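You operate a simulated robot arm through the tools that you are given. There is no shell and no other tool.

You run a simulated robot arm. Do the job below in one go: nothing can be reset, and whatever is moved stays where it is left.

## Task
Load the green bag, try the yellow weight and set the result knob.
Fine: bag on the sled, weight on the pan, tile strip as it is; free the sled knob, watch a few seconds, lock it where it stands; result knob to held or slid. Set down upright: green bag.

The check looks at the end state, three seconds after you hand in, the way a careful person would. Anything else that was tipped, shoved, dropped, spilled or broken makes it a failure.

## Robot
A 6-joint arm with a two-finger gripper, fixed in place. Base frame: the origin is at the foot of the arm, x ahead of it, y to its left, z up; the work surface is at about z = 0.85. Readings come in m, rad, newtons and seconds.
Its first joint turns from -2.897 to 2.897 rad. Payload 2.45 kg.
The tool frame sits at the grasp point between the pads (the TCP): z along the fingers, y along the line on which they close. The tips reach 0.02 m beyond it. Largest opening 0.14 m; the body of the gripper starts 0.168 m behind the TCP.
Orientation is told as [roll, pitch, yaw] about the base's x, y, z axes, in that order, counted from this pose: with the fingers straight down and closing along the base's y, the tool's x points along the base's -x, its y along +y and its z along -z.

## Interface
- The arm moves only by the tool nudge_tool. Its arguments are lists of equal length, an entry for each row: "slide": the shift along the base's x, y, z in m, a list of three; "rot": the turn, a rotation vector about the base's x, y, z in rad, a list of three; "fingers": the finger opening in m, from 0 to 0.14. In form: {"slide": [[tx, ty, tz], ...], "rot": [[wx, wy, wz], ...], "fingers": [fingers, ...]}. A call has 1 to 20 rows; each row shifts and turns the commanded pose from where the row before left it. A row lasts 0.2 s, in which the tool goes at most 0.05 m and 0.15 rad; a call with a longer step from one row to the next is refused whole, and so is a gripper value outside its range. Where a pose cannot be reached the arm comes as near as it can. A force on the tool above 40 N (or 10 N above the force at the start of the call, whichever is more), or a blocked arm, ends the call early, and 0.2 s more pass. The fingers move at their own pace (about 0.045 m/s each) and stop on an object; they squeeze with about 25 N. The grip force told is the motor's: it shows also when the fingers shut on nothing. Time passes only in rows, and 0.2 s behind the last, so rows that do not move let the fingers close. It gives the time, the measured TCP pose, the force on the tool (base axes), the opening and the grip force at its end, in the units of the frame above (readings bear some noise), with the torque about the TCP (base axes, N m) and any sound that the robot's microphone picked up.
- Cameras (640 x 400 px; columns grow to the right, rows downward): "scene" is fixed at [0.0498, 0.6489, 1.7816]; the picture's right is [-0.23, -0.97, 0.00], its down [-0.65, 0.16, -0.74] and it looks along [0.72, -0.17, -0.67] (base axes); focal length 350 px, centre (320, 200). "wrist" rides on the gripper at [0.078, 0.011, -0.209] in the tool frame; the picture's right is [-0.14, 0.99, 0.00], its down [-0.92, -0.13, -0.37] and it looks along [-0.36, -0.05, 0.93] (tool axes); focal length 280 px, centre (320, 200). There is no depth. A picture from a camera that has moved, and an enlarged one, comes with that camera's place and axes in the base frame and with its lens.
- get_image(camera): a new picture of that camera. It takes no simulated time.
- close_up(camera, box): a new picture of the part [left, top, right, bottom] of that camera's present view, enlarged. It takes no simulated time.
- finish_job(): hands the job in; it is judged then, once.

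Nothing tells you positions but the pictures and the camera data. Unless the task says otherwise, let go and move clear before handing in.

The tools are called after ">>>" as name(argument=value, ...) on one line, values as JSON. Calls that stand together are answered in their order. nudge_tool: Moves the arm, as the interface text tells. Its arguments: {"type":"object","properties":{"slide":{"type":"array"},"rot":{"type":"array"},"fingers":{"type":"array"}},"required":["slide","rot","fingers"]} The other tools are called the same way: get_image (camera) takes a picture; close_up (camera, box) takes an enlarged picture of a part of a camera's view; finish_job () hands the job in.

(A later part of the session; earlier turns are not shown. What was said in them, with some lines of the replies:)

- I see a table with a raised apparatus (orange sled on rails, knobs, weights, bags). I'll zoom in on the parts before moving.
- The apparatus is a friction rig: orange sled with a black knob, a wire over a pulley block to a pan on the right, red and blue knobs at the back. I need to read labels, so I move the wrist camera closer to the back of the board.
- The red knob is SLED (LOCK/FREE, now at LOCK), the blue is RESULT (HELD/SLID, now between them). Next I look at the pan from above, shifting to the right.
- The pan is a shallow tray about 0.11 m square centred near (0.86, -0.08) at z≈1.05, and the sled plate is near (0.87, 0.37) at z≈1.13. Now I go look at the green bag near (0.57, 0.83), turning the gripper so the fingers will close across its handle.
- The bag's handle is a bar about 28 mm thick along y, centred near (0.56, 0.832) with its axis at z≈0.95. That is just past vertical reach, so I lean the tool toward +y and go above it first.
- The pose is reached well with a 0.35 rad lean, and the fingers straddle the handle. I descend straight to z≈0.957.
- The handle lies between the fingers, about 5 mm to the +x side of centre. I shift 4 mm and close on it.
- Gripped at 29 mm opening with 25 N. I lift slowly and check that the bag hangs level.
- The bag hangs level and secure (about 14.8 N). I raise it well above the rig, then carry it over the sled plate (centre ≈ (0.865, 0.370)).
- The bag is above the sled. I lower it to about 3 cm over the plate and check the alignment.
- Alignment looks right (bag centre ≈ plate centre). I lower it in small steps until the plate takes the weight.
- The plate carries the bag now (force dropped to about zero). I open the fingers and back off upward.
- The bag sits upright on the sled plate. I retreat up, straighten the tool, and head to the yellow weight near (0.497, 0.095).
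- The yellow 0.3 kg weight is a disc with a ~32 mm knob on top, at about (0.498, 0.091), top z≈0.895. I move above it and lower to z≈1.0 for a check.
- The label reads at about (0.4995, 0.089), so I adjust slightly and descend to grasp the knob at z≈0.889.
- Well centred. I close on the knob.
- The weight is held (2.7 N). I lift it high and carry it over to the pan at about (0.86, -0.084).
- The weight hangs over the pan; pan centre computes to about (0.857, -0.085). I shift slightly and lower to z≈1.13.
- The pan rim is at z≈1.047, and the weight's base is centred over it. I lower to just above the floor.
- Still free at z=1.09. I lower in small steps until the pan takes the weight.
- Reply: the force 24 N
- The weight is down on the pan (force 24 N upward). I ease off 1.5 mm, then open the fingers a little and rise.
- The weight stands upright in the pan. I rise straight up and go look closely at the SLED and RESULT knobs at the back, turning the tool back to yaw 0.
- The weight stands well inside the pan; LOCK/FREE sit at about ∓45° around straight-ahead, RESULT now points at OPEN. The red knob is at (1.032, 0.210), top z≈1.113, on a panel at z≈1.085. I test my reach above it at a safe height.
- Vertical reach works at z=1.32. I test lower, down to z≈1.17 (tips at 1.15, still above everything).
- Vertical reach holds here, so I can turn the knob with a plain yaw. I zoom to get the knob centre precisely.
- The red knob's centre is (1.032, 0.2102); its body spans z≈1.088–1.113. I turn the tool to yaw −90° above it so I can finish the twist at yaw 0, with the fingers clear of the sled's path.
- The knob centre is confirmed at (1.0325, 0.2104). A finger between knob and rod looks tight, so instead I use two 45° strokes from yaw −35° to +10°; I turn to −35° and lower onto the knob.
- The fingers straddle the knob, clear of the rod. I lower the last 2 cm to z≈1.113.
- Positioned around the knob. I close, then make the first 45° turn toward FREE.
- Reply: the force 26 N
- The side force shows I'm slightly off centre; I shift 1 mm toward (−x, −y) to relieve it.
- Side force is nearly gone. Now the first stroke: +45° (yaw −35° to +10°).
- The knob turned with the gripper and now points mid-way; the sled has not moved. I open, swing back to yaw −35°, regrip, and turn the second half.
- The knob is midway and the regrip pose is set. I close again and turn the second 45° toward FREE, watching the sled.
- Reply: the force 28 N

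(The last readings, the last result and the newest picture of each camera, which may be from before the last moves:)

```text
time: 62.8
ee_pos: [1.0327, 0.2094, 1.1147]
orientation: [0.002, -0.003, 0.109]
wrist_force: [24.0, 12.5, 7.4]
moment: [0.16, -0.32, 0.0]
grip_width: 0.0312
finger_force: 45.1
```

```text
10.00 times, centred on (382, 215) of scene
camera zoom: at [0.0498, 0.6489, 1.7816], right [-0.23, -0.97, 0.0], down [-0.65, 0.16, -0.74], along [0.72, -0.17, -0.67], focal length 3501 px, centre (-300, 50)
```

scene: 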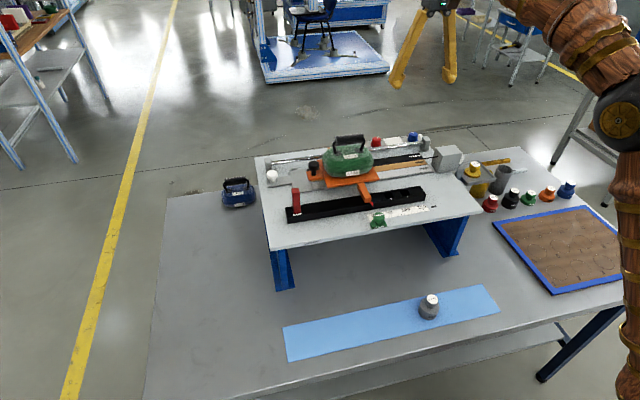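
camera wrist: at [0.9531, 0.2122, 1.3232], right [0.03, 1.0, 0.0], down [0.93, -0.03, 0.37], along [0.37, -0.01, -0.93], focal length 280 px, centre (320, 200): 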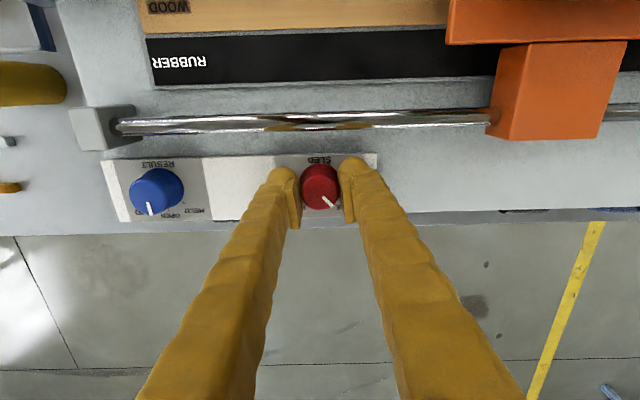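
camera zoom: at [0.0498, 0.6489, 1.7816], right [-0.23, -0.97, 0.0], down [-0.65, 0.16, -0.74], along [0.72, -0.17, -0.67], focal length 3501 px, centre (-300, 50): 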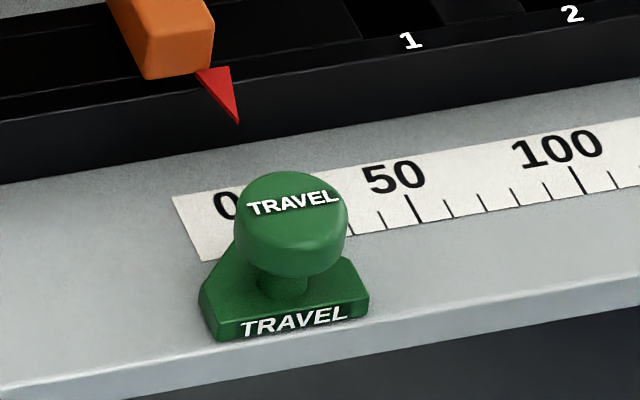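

The pointer is at about +40°, nearly on the FREE tick. I ease the side load and add a few degrees.

>>> nudge_tool(slide=[[0.001, 0.0006, 0], [0, 0, 0], [0, 0, 0]], rot=[[0, 0, 0], [0, 0, 0.06], [0, 0, 0.06]], fingers=[0.0, 0.0, 0.0])

>>> close_up(camera="wrist", box=[272, 145, 368, 225])

>>> close_up(camera="scene", box=[250, 110, 450, 235])

```text
time: 63.6
ee_pos: [1.032, 0.2093, 1.1146]
orientation: [0.0, 0.002, 0.23]
wrist_force: [0.4, 12.5, 5.1]
moment: [0.18, 0.04, -0.7]
grip_width: 0.0311
finger_force: 45.1
```

```text
5.00 times, centred on (320, 185) of wrist
camera zoom: at [0.9539, 0.203, 1.3234], right [-0.09, 1.0, 0.0], down [0.93, 0.08, 0.37], along [0.37, 0.03, -0.93], focal length 1402 px, centre (320, 275)
```

zoom: 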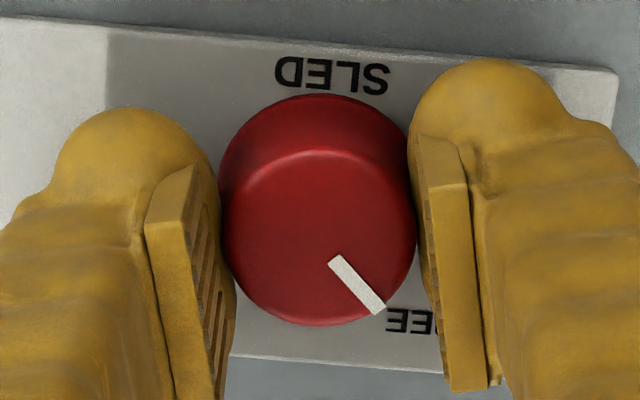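

```text
3.20 times, centred on (350, 172) of scene
camera zoom: at [0.0498, 0.6489, 1.7816], right [-0.23, -0.97, 0.0], down [-0.65, 0.16, -0.74], along [0.72, -0.17, -0.67], focal length 1120 px, centre (224, 288)
```

zoom: 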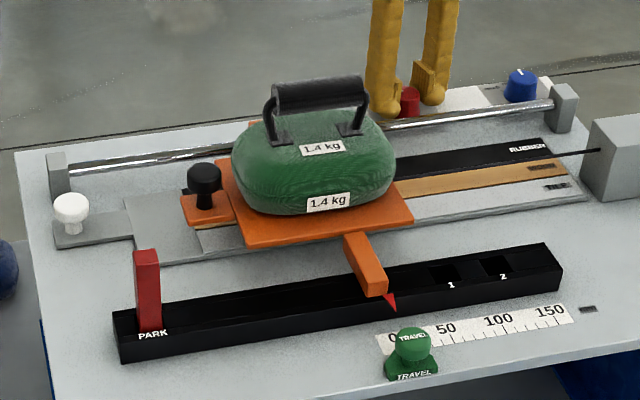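

The knob is at FREE (+45°, against its stop). I let go of it and watch for several seconds.

>>> nudge_tool(slide=[[0, 0, 0], [0, 0, 0], [0, 0, 0.0], [0, 0, 0.03], [0, 0, 0.03], [0, 0, 0.02], [0, 0, 0], [0, 0, 0]], rot=[[0, 0, 0], [0, 0, 0], [0, 0, 0], [0, 0, 0], [0, 0, 0], [0, 0, 0], [0, 0, 0], [0, 0, 0]], fingers=[0.05, 0.05, 0.05, 0.05, 0.05, 0.05, 0.05, 0.05])

>>> close_up(camera="scene", box=[250, 110, 450, 235])

>>> get_image(camera="wrist")

```text
time: 65.4
ee_pos: [1.0318, 0.2092, 1.1942]
orientation: [-0.002, 0.0, 0.227]
wrist_force: [-0.3, 0.6, 0.3]
moment: [0.01, 0.02, 0.01]
grip_width: 0.0502
finger_force: 0.1
```

```text
3.20 times, centred on (350, 172) of scene
camera zoom: at [0.0498, 0.6489, 1.7816], right [-0.23, -0.97, 0.0], down [-0.65, 0.16, -0.74], along [0.72, -0.17, -0.67], focal length 1120 px, centre (224, 288)
```

zoom: 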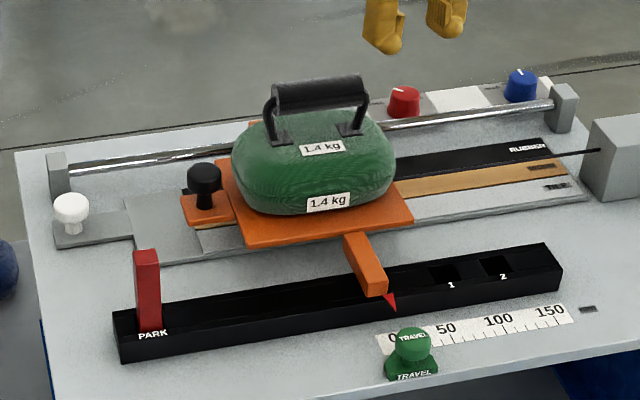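

```text
taken
camera wrist: at [0.9544, 0.202, 1.4036], right [-0.09, 1.0, 0.0], down [0.93, 0.08, 0.37], along [0.37, 0.03, -0.93], focal length 280 px, centre (320, 200)
```

wrist: 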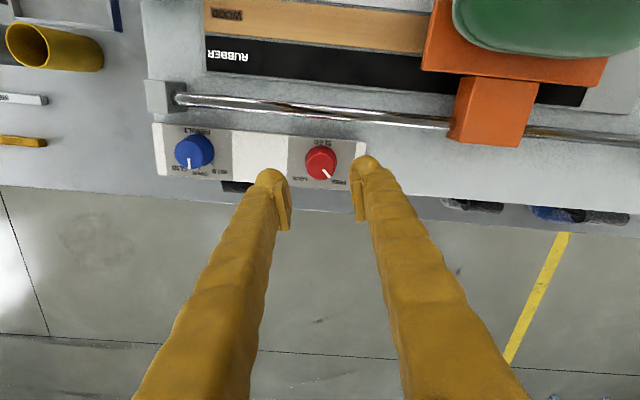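

The sled hasn't moved so far. I check the knob reading closely and keep watching four more seconds.

>>> close_up(camera="wrist", box=[272, 125, 368, 205])

>>> nudge_tool(slide=[[0, 0, 0], [0, 0, 0], [0, 0, 0], [0, 0, 0], [0, 0, 0], [0, 0, 0], [0, 0, 0], [0, 0, 0], [0, 0, 0], [0, 0, 0], [0, 0, 0], [0, 0, 0], [0, 0, 0], [0, 0, 0], [0, 0, 0], [0, 0, 0], [0, 0, 0], [0, 0, 0], [0, 0, 0], [0, 0, 0]], rot=[[0, 0, 0], [0, 0, 0], [0, 0, 0], [0, 0, 0], [0, 0, 0], [0, 0, 0], [0, 0, 0], [0, 0, 0], [0, 0, 0], [0, 0, 0], [0, 0, 0], [0, 0, 0], [0, 0, 0], [0, 0, 0], [0, 0, 0], [0, 0, 0], [0, 0, 0], [0, 0, 0], [0, 0, 0], [0, 0, 0]], fingers=[0.05, 0.05, 0.05, 0.05, 0.05, 0.05, 0.05, 0.05, 0.05, 0.05, 0.05, 0.05, 0.05, 0.05, 0.05, 0.05, 0.05, 0.05, 0.05, 0.05])

>>> close_up(camera="scene", box=[350, 195, 414, 235])

>>> close_up(camera="scene", box=[430, 130, 530, 210])

>>> close_up(camera="scene", box=[250, 110, 450, 235])

```text
5.00 times, centred on (320, 165) of wrist
camera zoom: at [0.9544, 0.202, 1.4036], right [-0.09, 1.0, 0.0], down [0.93, 0.08, 0.37], along [0.37, 0.03, -0.93], focal length 1402 px, centre (320, 375)
```

zoom: 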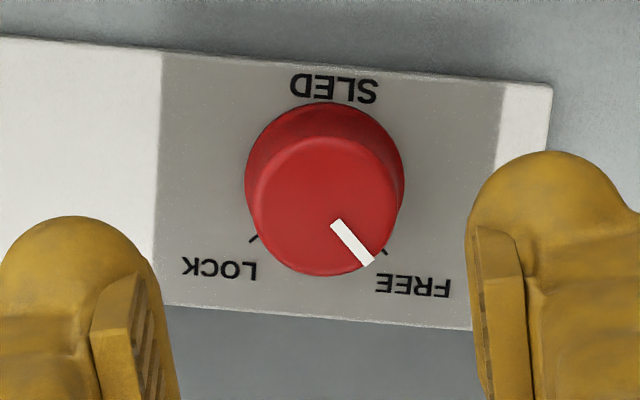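

```text
time: 69.6
ee_pos: [1.0316, 0.2085, 1.1941]
orientation: [0.0, 0.0, 0.229]
wrist_force: [0.6, 0.1, 0.4]
moment: [-0.01, 0.04, -0.01]
grip_width: 0.0498
finger_force: 0.0
```

```text
10.00 times, centred on (382, 215) of scene
camera zoom: at [0.0498, 0.6489, 1.7816], right [-0.23, -0.97, 0.0], down [-0.65, 0.16, -0.74], along [0.72, -0.17, -0.67], focal length 3501 px, centre (-300, 50)
```

zoom: 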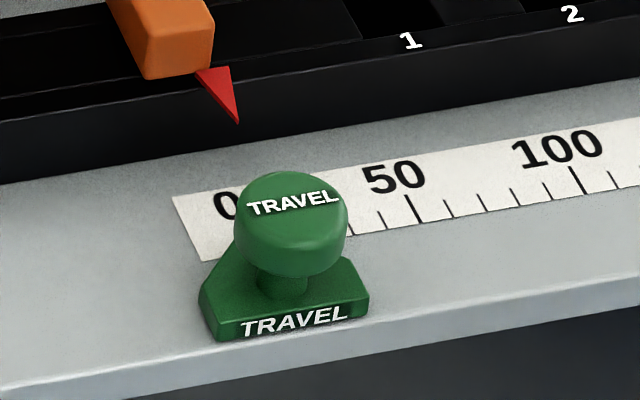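

```text
5.00 times, centred on (480, 170) of scene
camera zoom: at [0.0498, 0.6489, 1.7816], right [-0.23, -0.97, 0.0], down [-0.65, 0.16, -0.74], along [0.72, -0.17, -0.67], focal length 1750 px, centre (-480, 350)
```

zoom: 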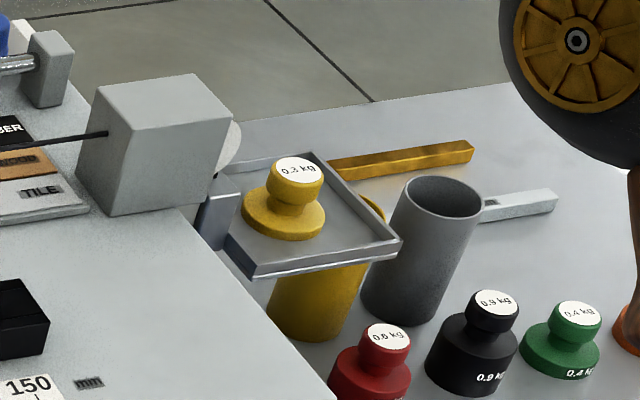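

```text
3.20 times, centred on (350, 172) of scene
camera zoom: at [0.0498, 0.6489, 1.7816], right [-0.23, -0.97, 0.0], down [-0.65, 0.16, -0.74], along [0.72, -0.17, -0.67], focal length 1120 px, centre (224, 288)
```

zoom: 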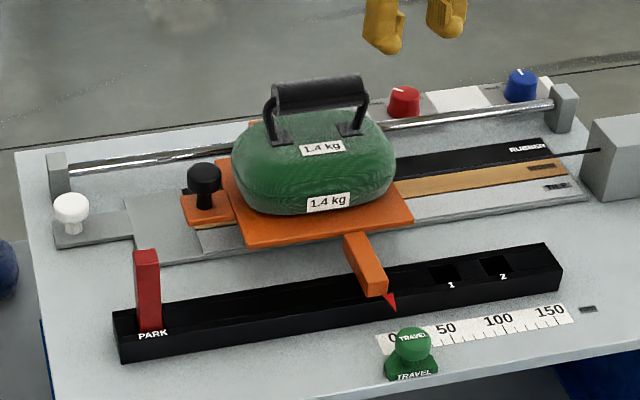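

The sled stayed exactly where it was for over six seconds with the knob at FREE: held. Now I return to lock it: swing to yaw +35°, lower over the knob, regrip.

>>> nudge_tool(slide=[[0, 0, 0], [0, 0, 0], [0, 0, 0], [0, 0, 0], [0, 0, -0.03], [0, 0, -0.03], [0, 0, -0.012], [0, 0, -0.008], [0, 0, 0]], rot=[[0, 0, 0.1], [0, 0, 0.1], [0, 0, 0.1], [0, 0, 0.082], [0, 0, 0], [0, 0, 0], [0, 0, 0], [0, 0, 0], [0, 0, 0]], fingers=[0.05, 0.05, 0.05, 0.05, 0.05, 0.05, 0.05, 0.05, 0.05])

>>> close_up(camera="wrist", box=[240, 120, 400, 240])

>>> close_up(camera="scene", box=[340, 110, 436, 170])

```text
time: 71.6
ee_pos: [1.0327, 0.2089, 1.1124]
orientation: [0.0, 0.0, 0.61]
wrist_force: [0.0, 0.2, -0.8]
moment: [0.04, 0.01, -0.02]
grip_width: 0.0502
finger_force: 0.0
```

```text
3.33 times, centred on (320, 180) of wrist
camera zoom: at [0.9627, 0.1735, 1.3219], right [-0.46, 0.89, 0.0], down [0.83, 0.42, 0.37], along [0.33, 0.17, -0.93], focal length 935 px, centre (320, 267)
```

zoom: 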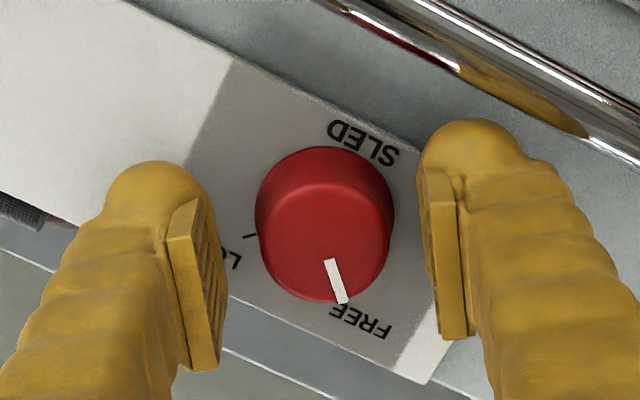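

```text
6.67 times, centred on (388, 140) of scene
camera zoom: at [0.0498, 0.6489, 1.7816], right [-0.23, -0.97, 0.0], down [-0.65, 0.16, -0.74], along [0.72, -0.17, -0.67], focal length 2334 px, centre (-133, 600)
```

zoom: 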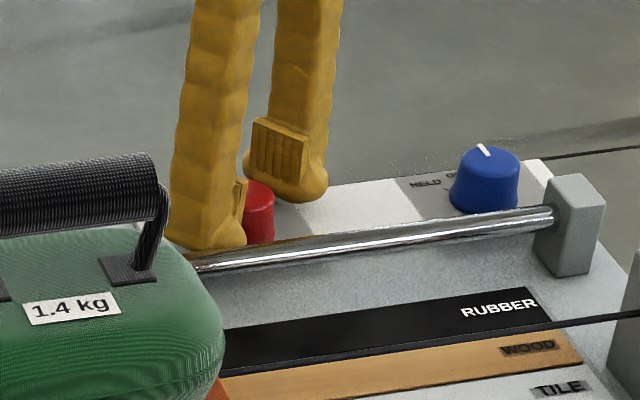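

Centred around the knob again. I close and check the side load.

>>> nudge_tool(slide=[[0, 0, 0.001], [0, 0, 0], [0, 0, 0], [0, 0, 0]], rot=[[0, 0, 0], [0, 0, 0], [0, 0, 0], [0, 0, 0]], fingers=[0.0, 0.0, 0.0, 0.0])

```text
time: 72.6
ee_pos: [1.0323, 0.2099, 1.1137]
orientation: [-0.002, -0.002, 0.611]
wrist_force: [-18.6, 14.4, -5.8]
moment: [0.18, 0.21, -0.03]
grip_width: 0.0311
finger_force: 45.2
```

>>> nudge_tool(slide=[[-0.0008, 0.0006, 0], [0, 0, 0]], rot=[[0, 0, 0], [0, 0, 0]], fingers=[0.0, 0.0])

>>> nudge_tool(slide=[[0, 0, 0], [0, 0, 0], [0, 0, 0], [0, 0, 0], [0, 0, 0], [0, 0, 0], [0, 0, 0], [0, 0, 0]], rot=[[0, 0, -0.1], [0, 0, -0.1], [0, 0, -0.1], [0, 0, -0.1], [0, 0, -0.1], [0, 0, -0.1], [0, 0, -0.1], [0, 0, -0.1]], fingers=[0.0, 0.0, 0.0, 0.0, 0.0, 0.0, 0.0, 0.0])

>>> close_up(camera="wrist", box=[240, 120, 400, 240])

```text
time: 73.2
ee_pos: [1.0318, 0.2108, 1.1138]
orientation: [0.001, 0.001, 0.611]
wrist_force: [-6.1, 13.7, -14.7]
moment: [0.2, -0.01, 0.0]
grip_width: 0.0314
finger_force: 45.4
```

```text
time: 75.0
ee_pos: [1.0315, 0.21, 1.1129]
orientation: [-0.004, 0.002, -0.191]
wrist_force: [6.9, -9.4, -33.7]
moment: [-0.1, -0.24, 0.02]
grip_width: 0.0315
finger_force: 45.6
```

```text
3.33 times, centred on (320, 180) of wrist
camera zoom: at [0.9581, 0.2356, 1.323], right [0.32, 0.95, 0.0], down [0.88, -0.3, 0.37], along [0.35, -0.12, -0.93], focal length 935 px, centre (320, 267)
```

zoom: 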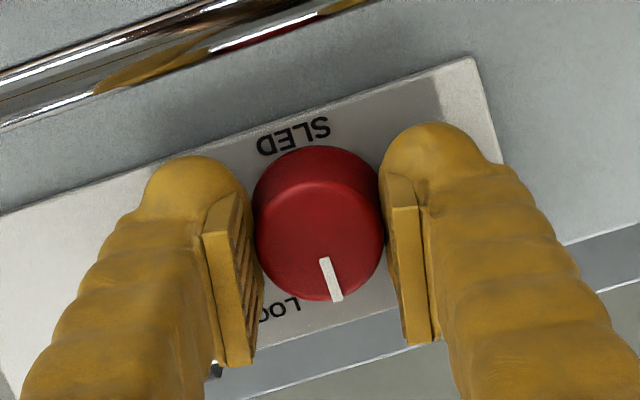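

The knob is back at the middle. I open, swing back to +35°, and regrip for the second half toward LOCK.

>>> nudge_tool(slide=[[0, 0, 0], [0, 0, 0], [0, 0, 0], [0, 0, 0], [0, 0, 0], [0, 0, 0], [0, 0, 0], [0, 0, 0], [0, 0, 0], [0, 0, 0], [0, 0, 0]], rot=[[0, 0, 0], [0, 0, 0], [0, 0, 0], [0, 0, 0.1], [0, 0, 0.1], [0, 0, 0.1], [0, 0, 0.1], [0, 0, 0.1], [0, 0, 0.1], [0, 0, 0.1], [0, 0, 0.1]], fingers=[0.05, 0.05, 0.05, 0.05, 0.05, 0.05, 0.05, 0.05, 0.05, 0.05, 0.05])

>>> nudge_tool(slide=[[0, 0, 0], [0, 0, 0], [0, 0, 0], [0, 0, 0]], rot=[[0, 0, 0], [0, 0, 0], [0, 0, 0], [0, 0, 0]], fingers=[0.0, 0.0, 0.0, 0.0])

>>> close_up(camera="wrist", box=[240, 120, 400, 240])

```text
time: 77.4
ee_pos: [1.0302, 0.2108, 1.1153]
orientation: [-0.001, 0.001, 0.614]
wrist_force: [0.4, -0.7, -0.2]
moment: [-0.01, -0.01, 0.0]
grip_width: 0.0502
finger_force: 0.0
```

```text
time: 78.4
ee_pos: [1.0321, 0.2102, 1.1149]
orientation: [0.0, -0.001, 0.611]
wrist_force: [5.1, -1.6, -0.8]
moment: [-0.04, -0.09, 0.01]
grip_width: 0.0313
finger_force: 45.1
```

```text
3.33 times, centred on (320, 180) of wrist
camera zoom: at [0.9621, 0.1747, 1.3242], right [-0.46, 0.89, 0.0], down [0.83, 0.42, 0.37], along [0.33, 0.17, -0.93], focal length 935 px, centre (320, 267)
```

zoom: 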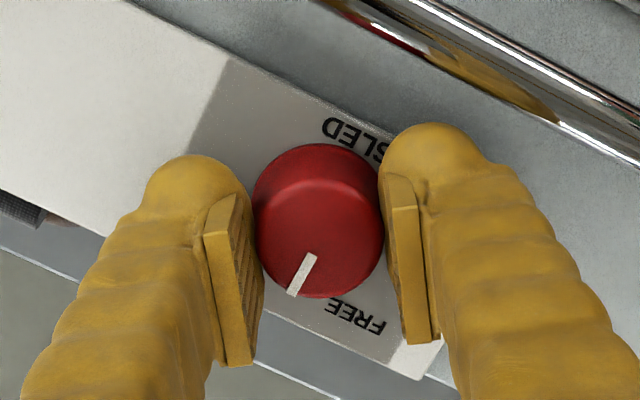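

Grip is clean. Second stroke: −45° to LOCK.

>>> nudge_tool(slide=[[0, 0, 0], [0, 0, 0], [0, 0, 0], [0, 0, 0], [0, 0, 0], [0, 0, 0], [0, 0, 0], [0, 0, 0]], rot=[[0, 0, -0.1], [0, 0, -0.1], [0, 0, -0.1], [0, 0, -0.1], [0, 0, -0.1], [0, 0, -0.1], [0, 0, -0.1], [0, 0, -0.1]], fingers=[0.0, 0.0, 0.0, 0.0, 0.0, 0.0, 0.0, 0.0])

>>> close_up(camera="wrist", box=[240, 120, 400, 240])

>>> close_up(camera="scene", box=[250, 110, 450, 235])

```text
time: 80.2
ee_pos: [1.0309, 0.2104, 1.1156]
orientation: [-0.002, 0.0, -0.189]
wrist_force: [15.6, -22.6, 5.6]
moment: [-0.21, -0.13, 0.46]
grip_width: 0.0316
finger_force: 44.9
```

```text
3.33 times, centred on (320, 180) of wrist
camera zoom: at [0.9577, 0.2356, 1.3243], right [0.32, 0.95, 0.0], down [0.88, -0.3, 0.37], along [0.35, -0.12, -0.93], focal length 935 px, centre (320, 267)
```

zoom: 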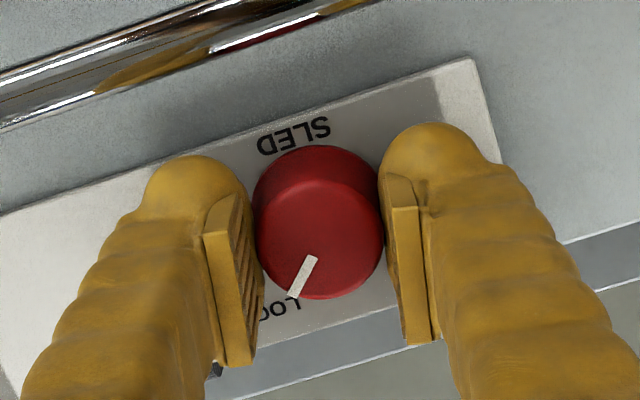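

```text
3.20 times, centred on (350, 172) of scene
camera zoom: at [0.0498, 0.6489, 1.7816], right [-0.23, -0.97, 0.0], down [-0.65, 0.16, -0.74], along [0.72, -0.17, -0.67], focal length 1120 px, centre (224, 288)
```

zoom: 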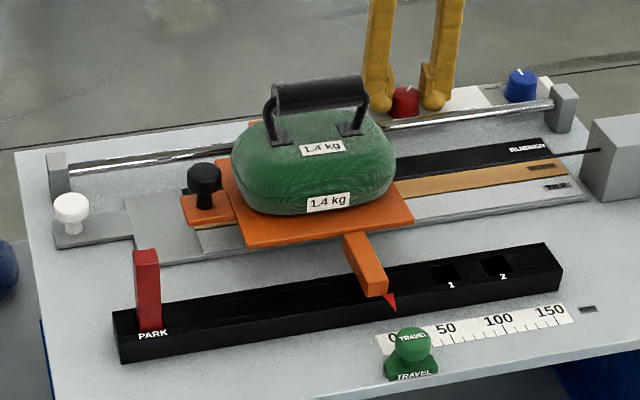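

Pointer reads about −43°, essentially on LOCK. I add a touch more, then release and rise.

>>> nudge_tool(slide=[[0.0003, -0.0006, 0], [0, 0, 0]], rot=[[0, 0, -0.04], [0, 0, 0]], fingers=[0.0, 0.0])

>>> nudge_tool(slide=[[0, 0, 0], [0, 0, 0], [0, 0, 0], [0, 0, 0.02], [0, 0, 0.03], [0, 0, 0.03], [0, 0, 0]], rot=[[0, 0, 0], [0, 0, 0], [0, 0, 0], [0, 0, 0], [0, 0, 0], [0, 0, 0], [0, 0, 0]], fingers=[0.05, 0.05, 0.05, 0.05, 0.05, 0.05, 0.05])

>>> get_image(camera="wrist")

>>> close_up(camera="wrist", box=[272, 125, 368, 205])

```text
time: 80.8
ee_pos: [1.0311, 0.2096, 1.1145]
orientation: [0.001, 0.001, -0.23]
wrist_force: [-4.1, -23.7, 4.0]
moment: [-0.29, 0.12, 0.63]
grip_width: 0.0309
finger_force: 44.7
```

```text
time: 82.4
ee_pos: [1.031, 0.211, 1.1945]
orientation: [0.001, -0.001, -0.228]
wrist_force: [-0.7, 0.0, 0.3]
moment: [-0.02, 0.0, 0.03]
grip_width: 0.0498
finger_force: 0.0
```

```text
taken
camera wrist: at [0.9589, 0.2401, 1.4034], right [0.36, 0.93, 0.0], down [0.87, -0.33, 0.37], along [0.34, -0.13, -0.93], focal length 280 px, centre (320, 200)
```

wrist: 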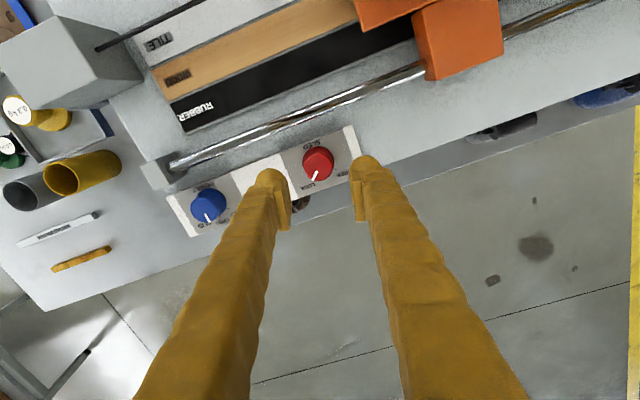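

```text
5.00 times, centred on (320, 165) of wrist
camera zoom: at [0.9589, 0.2401, 1.4034], right [0.36, 0.93, 0.0], down [0.87, -0.33, 0.37], along [0.34, -0.13, -0.93], focal length 1402 px, centre (320, 375)
```

zoom: 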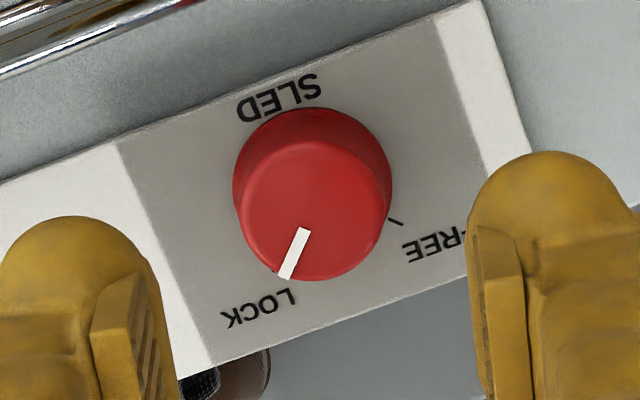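

The SLED knob is back on LOCK. Next is the RESULT knob at about (1.031, 0.072): I move over it with yaw ≈ −5°.

>>> nudge_tool(slide=[[0, -0.02, 0], [0, -0.035, 0], [0, -0.035, 0], [0, -0.03, 0], [0, -0.019, 0], [0, 0, 0]], rot=[[0, 0, 0.03], [0, 0, 0.03], [0, 0, 0.03], [0, 0, 0.03], [0, 0, 0.02], [0, 0, 0]], fingers=[0.05, 0.05, 0.05, 0.05, 0.05, 0.05])

>>> get_image(camera="wrist")

>>> close_up(camera="wrist", box=[260, 125, 376, 215])

>>> close_up(camera="scene", box=[370, 90, 466, 170])

```text
time: 83.8
ee_pos: [1.0315, 0.0703, 1.1942]
orientation: [0.001, 0.001, -0.088]
wrist_force: [-0.3, -0.5, -0.1]
moment: [0.01, 0.01, -0.03]
grip_width: 0.0498
finger_force: 0.1
```

```text
taken
camera wrist: at [0.9555, 0.0882, 1.4022], right [0.23, 0.97, 0.0], down [0.91, -0.21, 0.37], along [0.36, -0.08, -0.93], focal length 280 px, centre (320, 200)
```

wrist: 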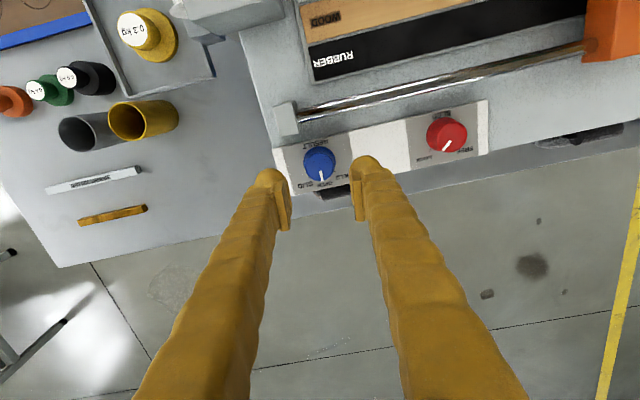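

```text
4.44 times, centred on (318, 170) of wrist
camera zoom: at [0.9555, 0.0882, 1.4022], right [0.23, 0.97, 0.0], down [0.91, -0.21, 0.37], along [0.36, -0.08, -0.93], focal length 1246 px, centre (329, 333)
```

zoom: 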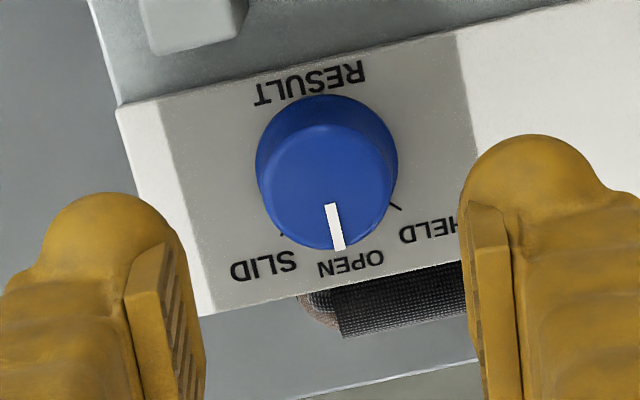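

```text
5.00 times, centred on (418, 130) of scene
camera zoom: at [0.0498, 0.6489, 1.7816], right [-0.23, -0.97, 0.0], down [-0.65, 0.16, -0.74], along [0.72, -0.17, -0.67], focal length 1750 px, centre (-170, 550)
```

zoom: 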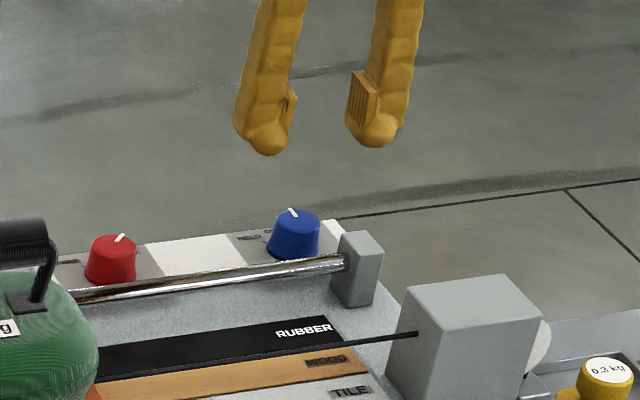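

The blue knob's centre is (1.0306, 0.071), right under the tool. I lower around it.

>>> nudge_tool(slide=[[0, 0, -0.03], [0, 0, -0.03], [0, 0, -0.012], [0, 0, -0.007], [0, 0, 0]], rot=[[0, 0, 0], [0, 0, 0], [0, 0, 0], [0, 0, 0], [0, 0, 0]], fingers=[0.05, 0.05, 0.05, 0.05, 0.05])

>>> close_up(camera="wrist", box=[240, 120, 400, 240])

>>> close_up(camera="scene", box=[370, 90, 466, 170])

```text
time: 85.0
ee_pos: [1.0298, 0.0714, 1.1158]
orientation: [-0.002, 0.0, -0.09]
wrist_force: [0.2, -0.1, -0.6]
moment: [0.01, 0.0, -0.05]
grip_width: 0.05
finger_force: 0.1
```

```text
3.33 times, centred on (320, 180) of wrist
camera zoom: at [0.9544, 0.0888, 1.3241], right [0.23, 0.97, 0.0], down [0.91, -0.21, 0.37], along [0.36, -0.08, -0.93], focal length 935 px, centre (320, 267)
```

zoom: 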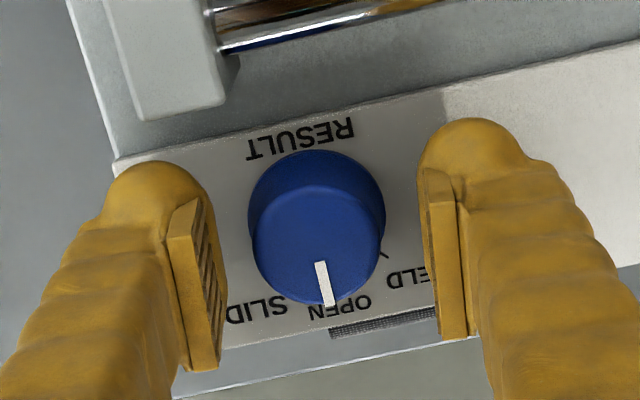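

```text
5.00 times, centred on (418, 130) of scene
camera zoom: at [0.0498, 0.6489, 1.7816], right [-0.23, -0.97, 0.0], down [-0.65, 0.16, -0.74], along [0.72, -0.17, -0.67], focal length 1750 px, centre (-170, 550)
```

zoom: 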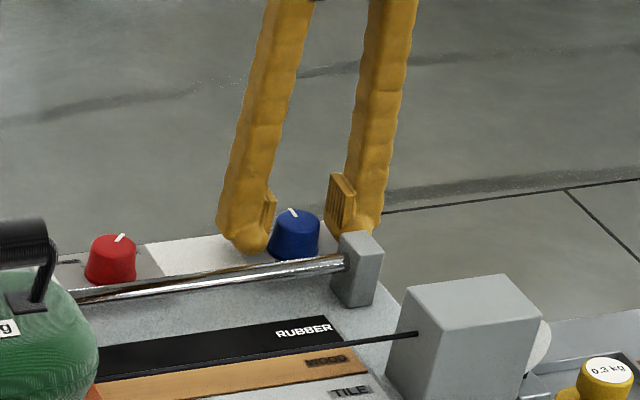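

Good placement. I close on the knob and check the side load.

>>> nudge_tool(slide=[[0, -0.0005, 0], [0, 0, 0], [0, 0, 0], [0, 0, 0]], rot=[[0, 0, 0], [0, 0, 0], [0, 0, 0], [0, 0, 0]], fingers=[0.0, 0.0, 0.0, 0.0])

```text
time: 86.0
ee_pos: [1.0315, 0.0697, 1.1155]
orientation: [0.0, -0.001, -0.089]
wrist_force: [-4.5, -0.7, -2.1]
moment: [0.0, 0.11, 0.01]
grip_width: 0.0311
finger_force: 45.5
```

Side load is low. I turn it +45° toward HELD.

>>> nudge_tool(slide=[[0, 0, 0], [0, 0, 0], [0, 0, 0], [0, 0, 0], [0, 0, 0], [0, 0, 0], [0, 0, 0], [0, 0, 0]], rot=[[0, 0, 0.1], [0, 0, 0.1], [0, 0, 0.1], [0, 0, 0.1], [0, 0, 0.1], [0, 0, 0.1], [0, 0, 0.1], [0, 0, 0.09]], fingers=[0.0, 0.0, 0.0, 0.0, 0.0, 0.0, 0.0, 0.0])

>>> close_up(camera="wrist", box=[240, 120, 400, 240])

>>> close_up(camera="scene", box=[370, 90, 466, 170])

```text
time: 87.8
ee_pos: [1.0308, 0.07, 1.115]
orientation: [0.001, 0.0, 0.702]
wrist_force: [-16.4, -11.7, -24.2]
moment: [-0.25, 0.07, -0.37]
grip_width: 0.0314
finger_force: 45.2
```

```text
3.33 times, centred on (320, 180) of wrist
camera zoom: at [0.9654, 0.0283, 1.3247], right [-0.53, 0.85, 0.0], down [0.79, 0.5, 0.37], along [0.31, 0.2, -0.93], focal length 935 px, centre (320, 267)
```

zoom: 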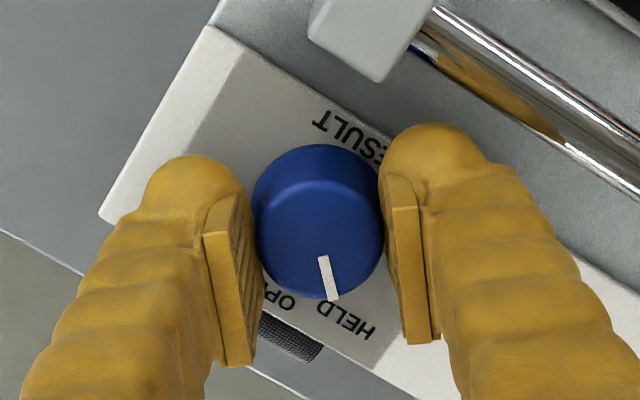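

```text
5.00 times, centred on (418, 130) of scene
camera zoom: at [0.0498, 0.6489, 1.7816], right [-0.23, -0.97, 0.0], down [-0.65, 0.16, -0.74], along [0.72, -0.17, -0.67], focal length 1750 px, centre (-170, 550)
```

zoom: 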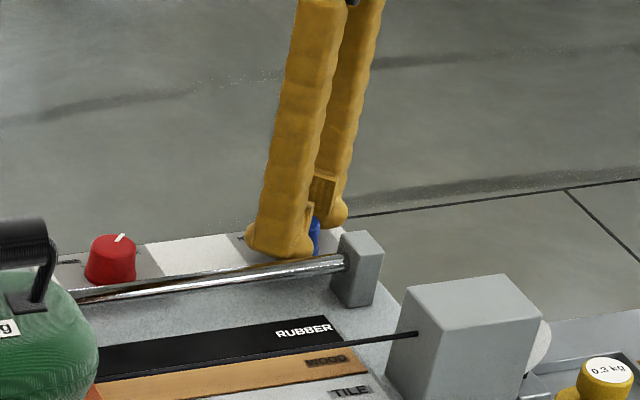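

The pointer reads about +45°, at HELD. I release and rise clear.

>>> nudge_tool(slide=[[0, 0, 0], [0, 0, 0], [0, 0, 0], [0, 0, 0.02], [0, 0, 0.03], [0, 0, 0.03], [0, 0, 0.03], [0, 0, 0.03]], rot=[[0, 0, 0], [0, 0, 0], [0, 0, 0], [0, 0, 0], [0, 0, 0], [0, 0, 0], [0, 0, 0], [0, 0, 0]], fingers=[0.05, 0.05, 0.05, 0.05, 0.05, 0.05, 0.05, 0.05])

>>> nudge_tool(slide=[[-0.02, 0.01, 0.03], [-0.03, 0.01, 0.03], [-0.03, 0.01, 0.03], [-0.03, 0.01, 0.03], [-0.03, 0.01, 0], [0, 0, 0]], rot=[[0, 0, -0.14], [0, 0, -0.14], [0, 0, -0.14], [0, 0, -0.14], [0, 0, -0.14], [0, 0, 0]], fingers=[0.14, 0.14, 0.14, 0.14, 0.14, 0.14])

>>> get_image(camera="wrist")

>>> get_image(camera="scene")

```text
time: 89.6
ee_pos: [1.033, 0.0697, 1.2571]
orientation: [0.001, -0.001, 0.7]
wrist_force: [0.7, 0.3, 0.0]
moment: [-0.02, 0.03, -0.02]
grip_width: 0.05
finger_force: 0.1
```

```text
time: 91.0
ee_pos: [0.8897, 0.1199, 1.3754]
orientation: [0.0, 0.0, 0.002]
wrist_force: [0.0, 0.1, 0.1]
moment: [0.03, 0.02, 0.0]
grip_width: 0.14
finger_force: 0.1
```

```text
taken
camera wrist: at [0.812, 0.1312, 1.5853], right [0.14, 0.99, 0.0], down [0.92, -0.13, 0.37], along [0.37, -0.05, -0.93], focal length 280 px, centre (320, 200)
```

wrist: 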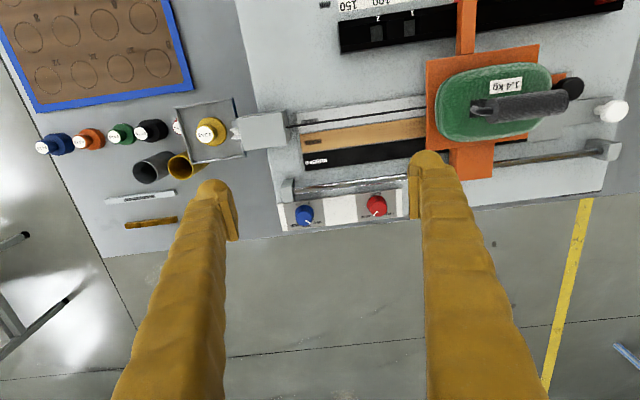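

```text
taken
```

scene: 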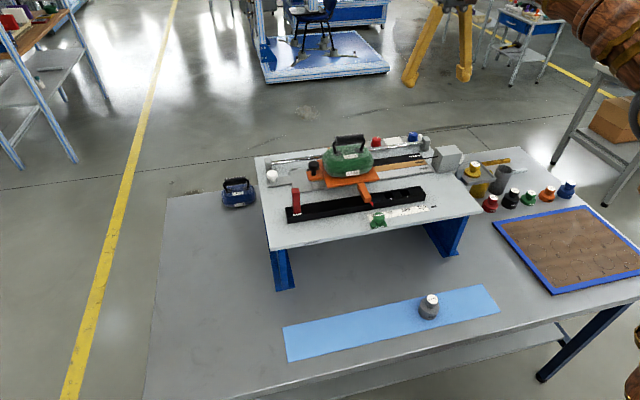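

>>> close_up(camera="wrist", box=[270, 170, 430, 250])

>>> close_up(camera="scene", box=[250, 110, 450, 235])

>>> close_up(camera="scene", box=[430, 130, 590, 230])

>>> close_up(camera="scene", box=[350, 195, 414, 235])

```text
4.00 times, centred on (350, 210) of wrist
camera zoom: at [0.812, 0.1312, 1.5853], right [0.14, 0.99, 0.0], down [0.92, -0.13, 0.37], along [0.37, -0.05, -0.93], focal length 1122 px, centre (200, 160)
```

zoom: 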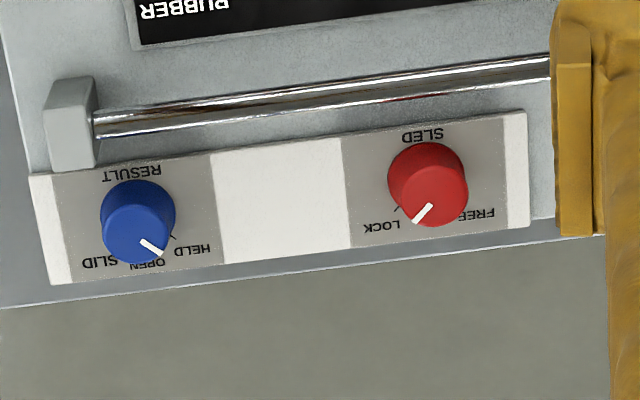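

```text
3.20 times, centred on (350, 172) of scene
camera zoom: at [0.0498, 0.6489, 1.7816], right [-0.23, -0.97, 0.0], down [-0.65, 0.16, -0.74], along [0.72, -0.17, -0.67], focal length 1120 px, centre (224, 288)
```

zoom: 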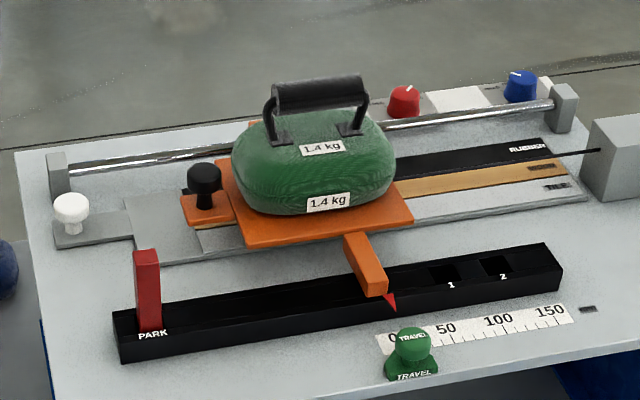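

```text
4.00 times, centred on (510, 180) of scene
camera zoom: at [0.0498, 0.6489, 1.7816], right [-0.23, -0.97, 0.0], down [-0.65, 0.16, -0.74], along [0.72, -0.17, -0.67], focal length 1400 px, centre (-440, 280)
```

zoom: 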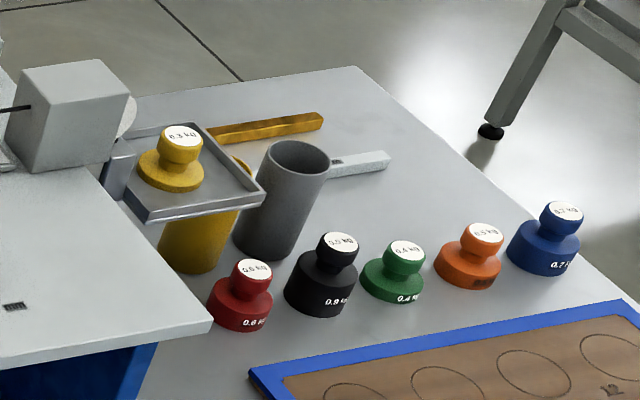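

```text
10.00 times, centred on (382, 215) of scene
camera zoom: at [0.0498, 0.6489, 1.7816], right [-0.23, -0.97, 0.0], down [-0.65, 0.16, -0.74], along [0.72, -0.17, -0.67], focal length 3501 px, centre (-300, 50)
```

zoom: 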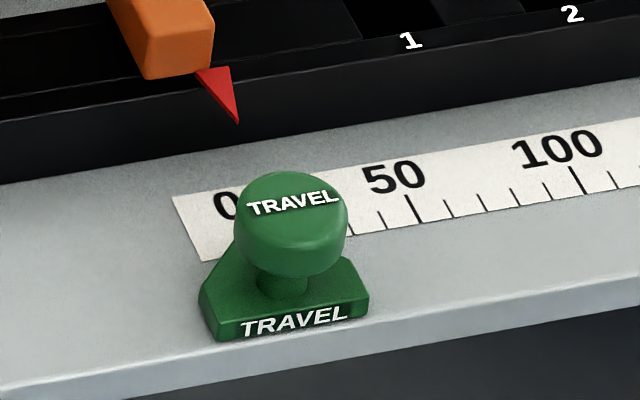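

Everything checks out: bag upright on the sled, weight in the pan, SLED on LOCK, RESULT on HELD, nothing else disturbed. I back the arm off to its starting area and hand in.

>>> nudge_tool(slide=[[-0.03, 0, 0.02], [-0.045, 0, 0.02], [-0.045, 0, 0.02], [-0.045, 0, 0.02], [-0.045, 0, 0.005], [-0.045, 0, 0], [-0.045, 0, 0], [-0.035, 0, 0], [0, 0, 0]], rot=[[0, 0, 0], [0, 0, 0], [0, 0, 0], [0, 0, 0], [0, 0, 0], [0, 0, 0], [0, 0, 0], [0, 0, 0], [0, 0, 0]], fingers=[0.14, 0.14, 0.14, 0.14, 0.14, 0.14, 0.14, 0.14, 0.14])

>>> get_image(camera="scene")

```text
time: 93.0
ee_pos: [0.5565, 0.1195, 1.4593]
orientation: [-0.001, 0.001, -0.001]
wrist_force: [-0.2, 0.3, -0.4]
moment: [0.03, -0.02, 0.02]
grip_width: 0.14
finger_force: 0.1
```

```text
taken
```

scene: 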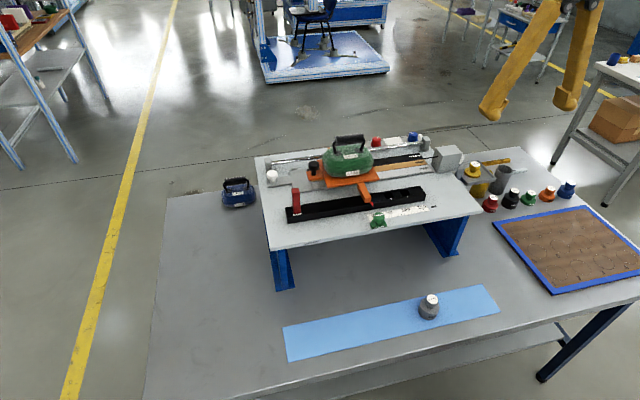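

The arm is clear and the scene is as intended: green bag on the sled, yellow weight on the pan, sled locked where it stood, result set to HELD. I hand the job in.

>>> finish_job()

```text
The job is handed in.
```

The job is handed in, and the result is **held**: the sled did not move during about six seconds with its knob at FREE.

- **Bag:** the green 1.4 kg bag sits upright in the middle of the sled plate.
- **Weight:** the yellow 0.3 kg weight stands upright in the pan.
- **Sled knob:** I turned it to FREE, watched, then turned it back to LOCK with the sled in its starting position.
- **Result knob:** it is set to HELD.

I left the tile strip, the TRAVEL marker and the other weights alone. In the last pictures nothing looked tipped or shifted, and the arm is back near its starting position.
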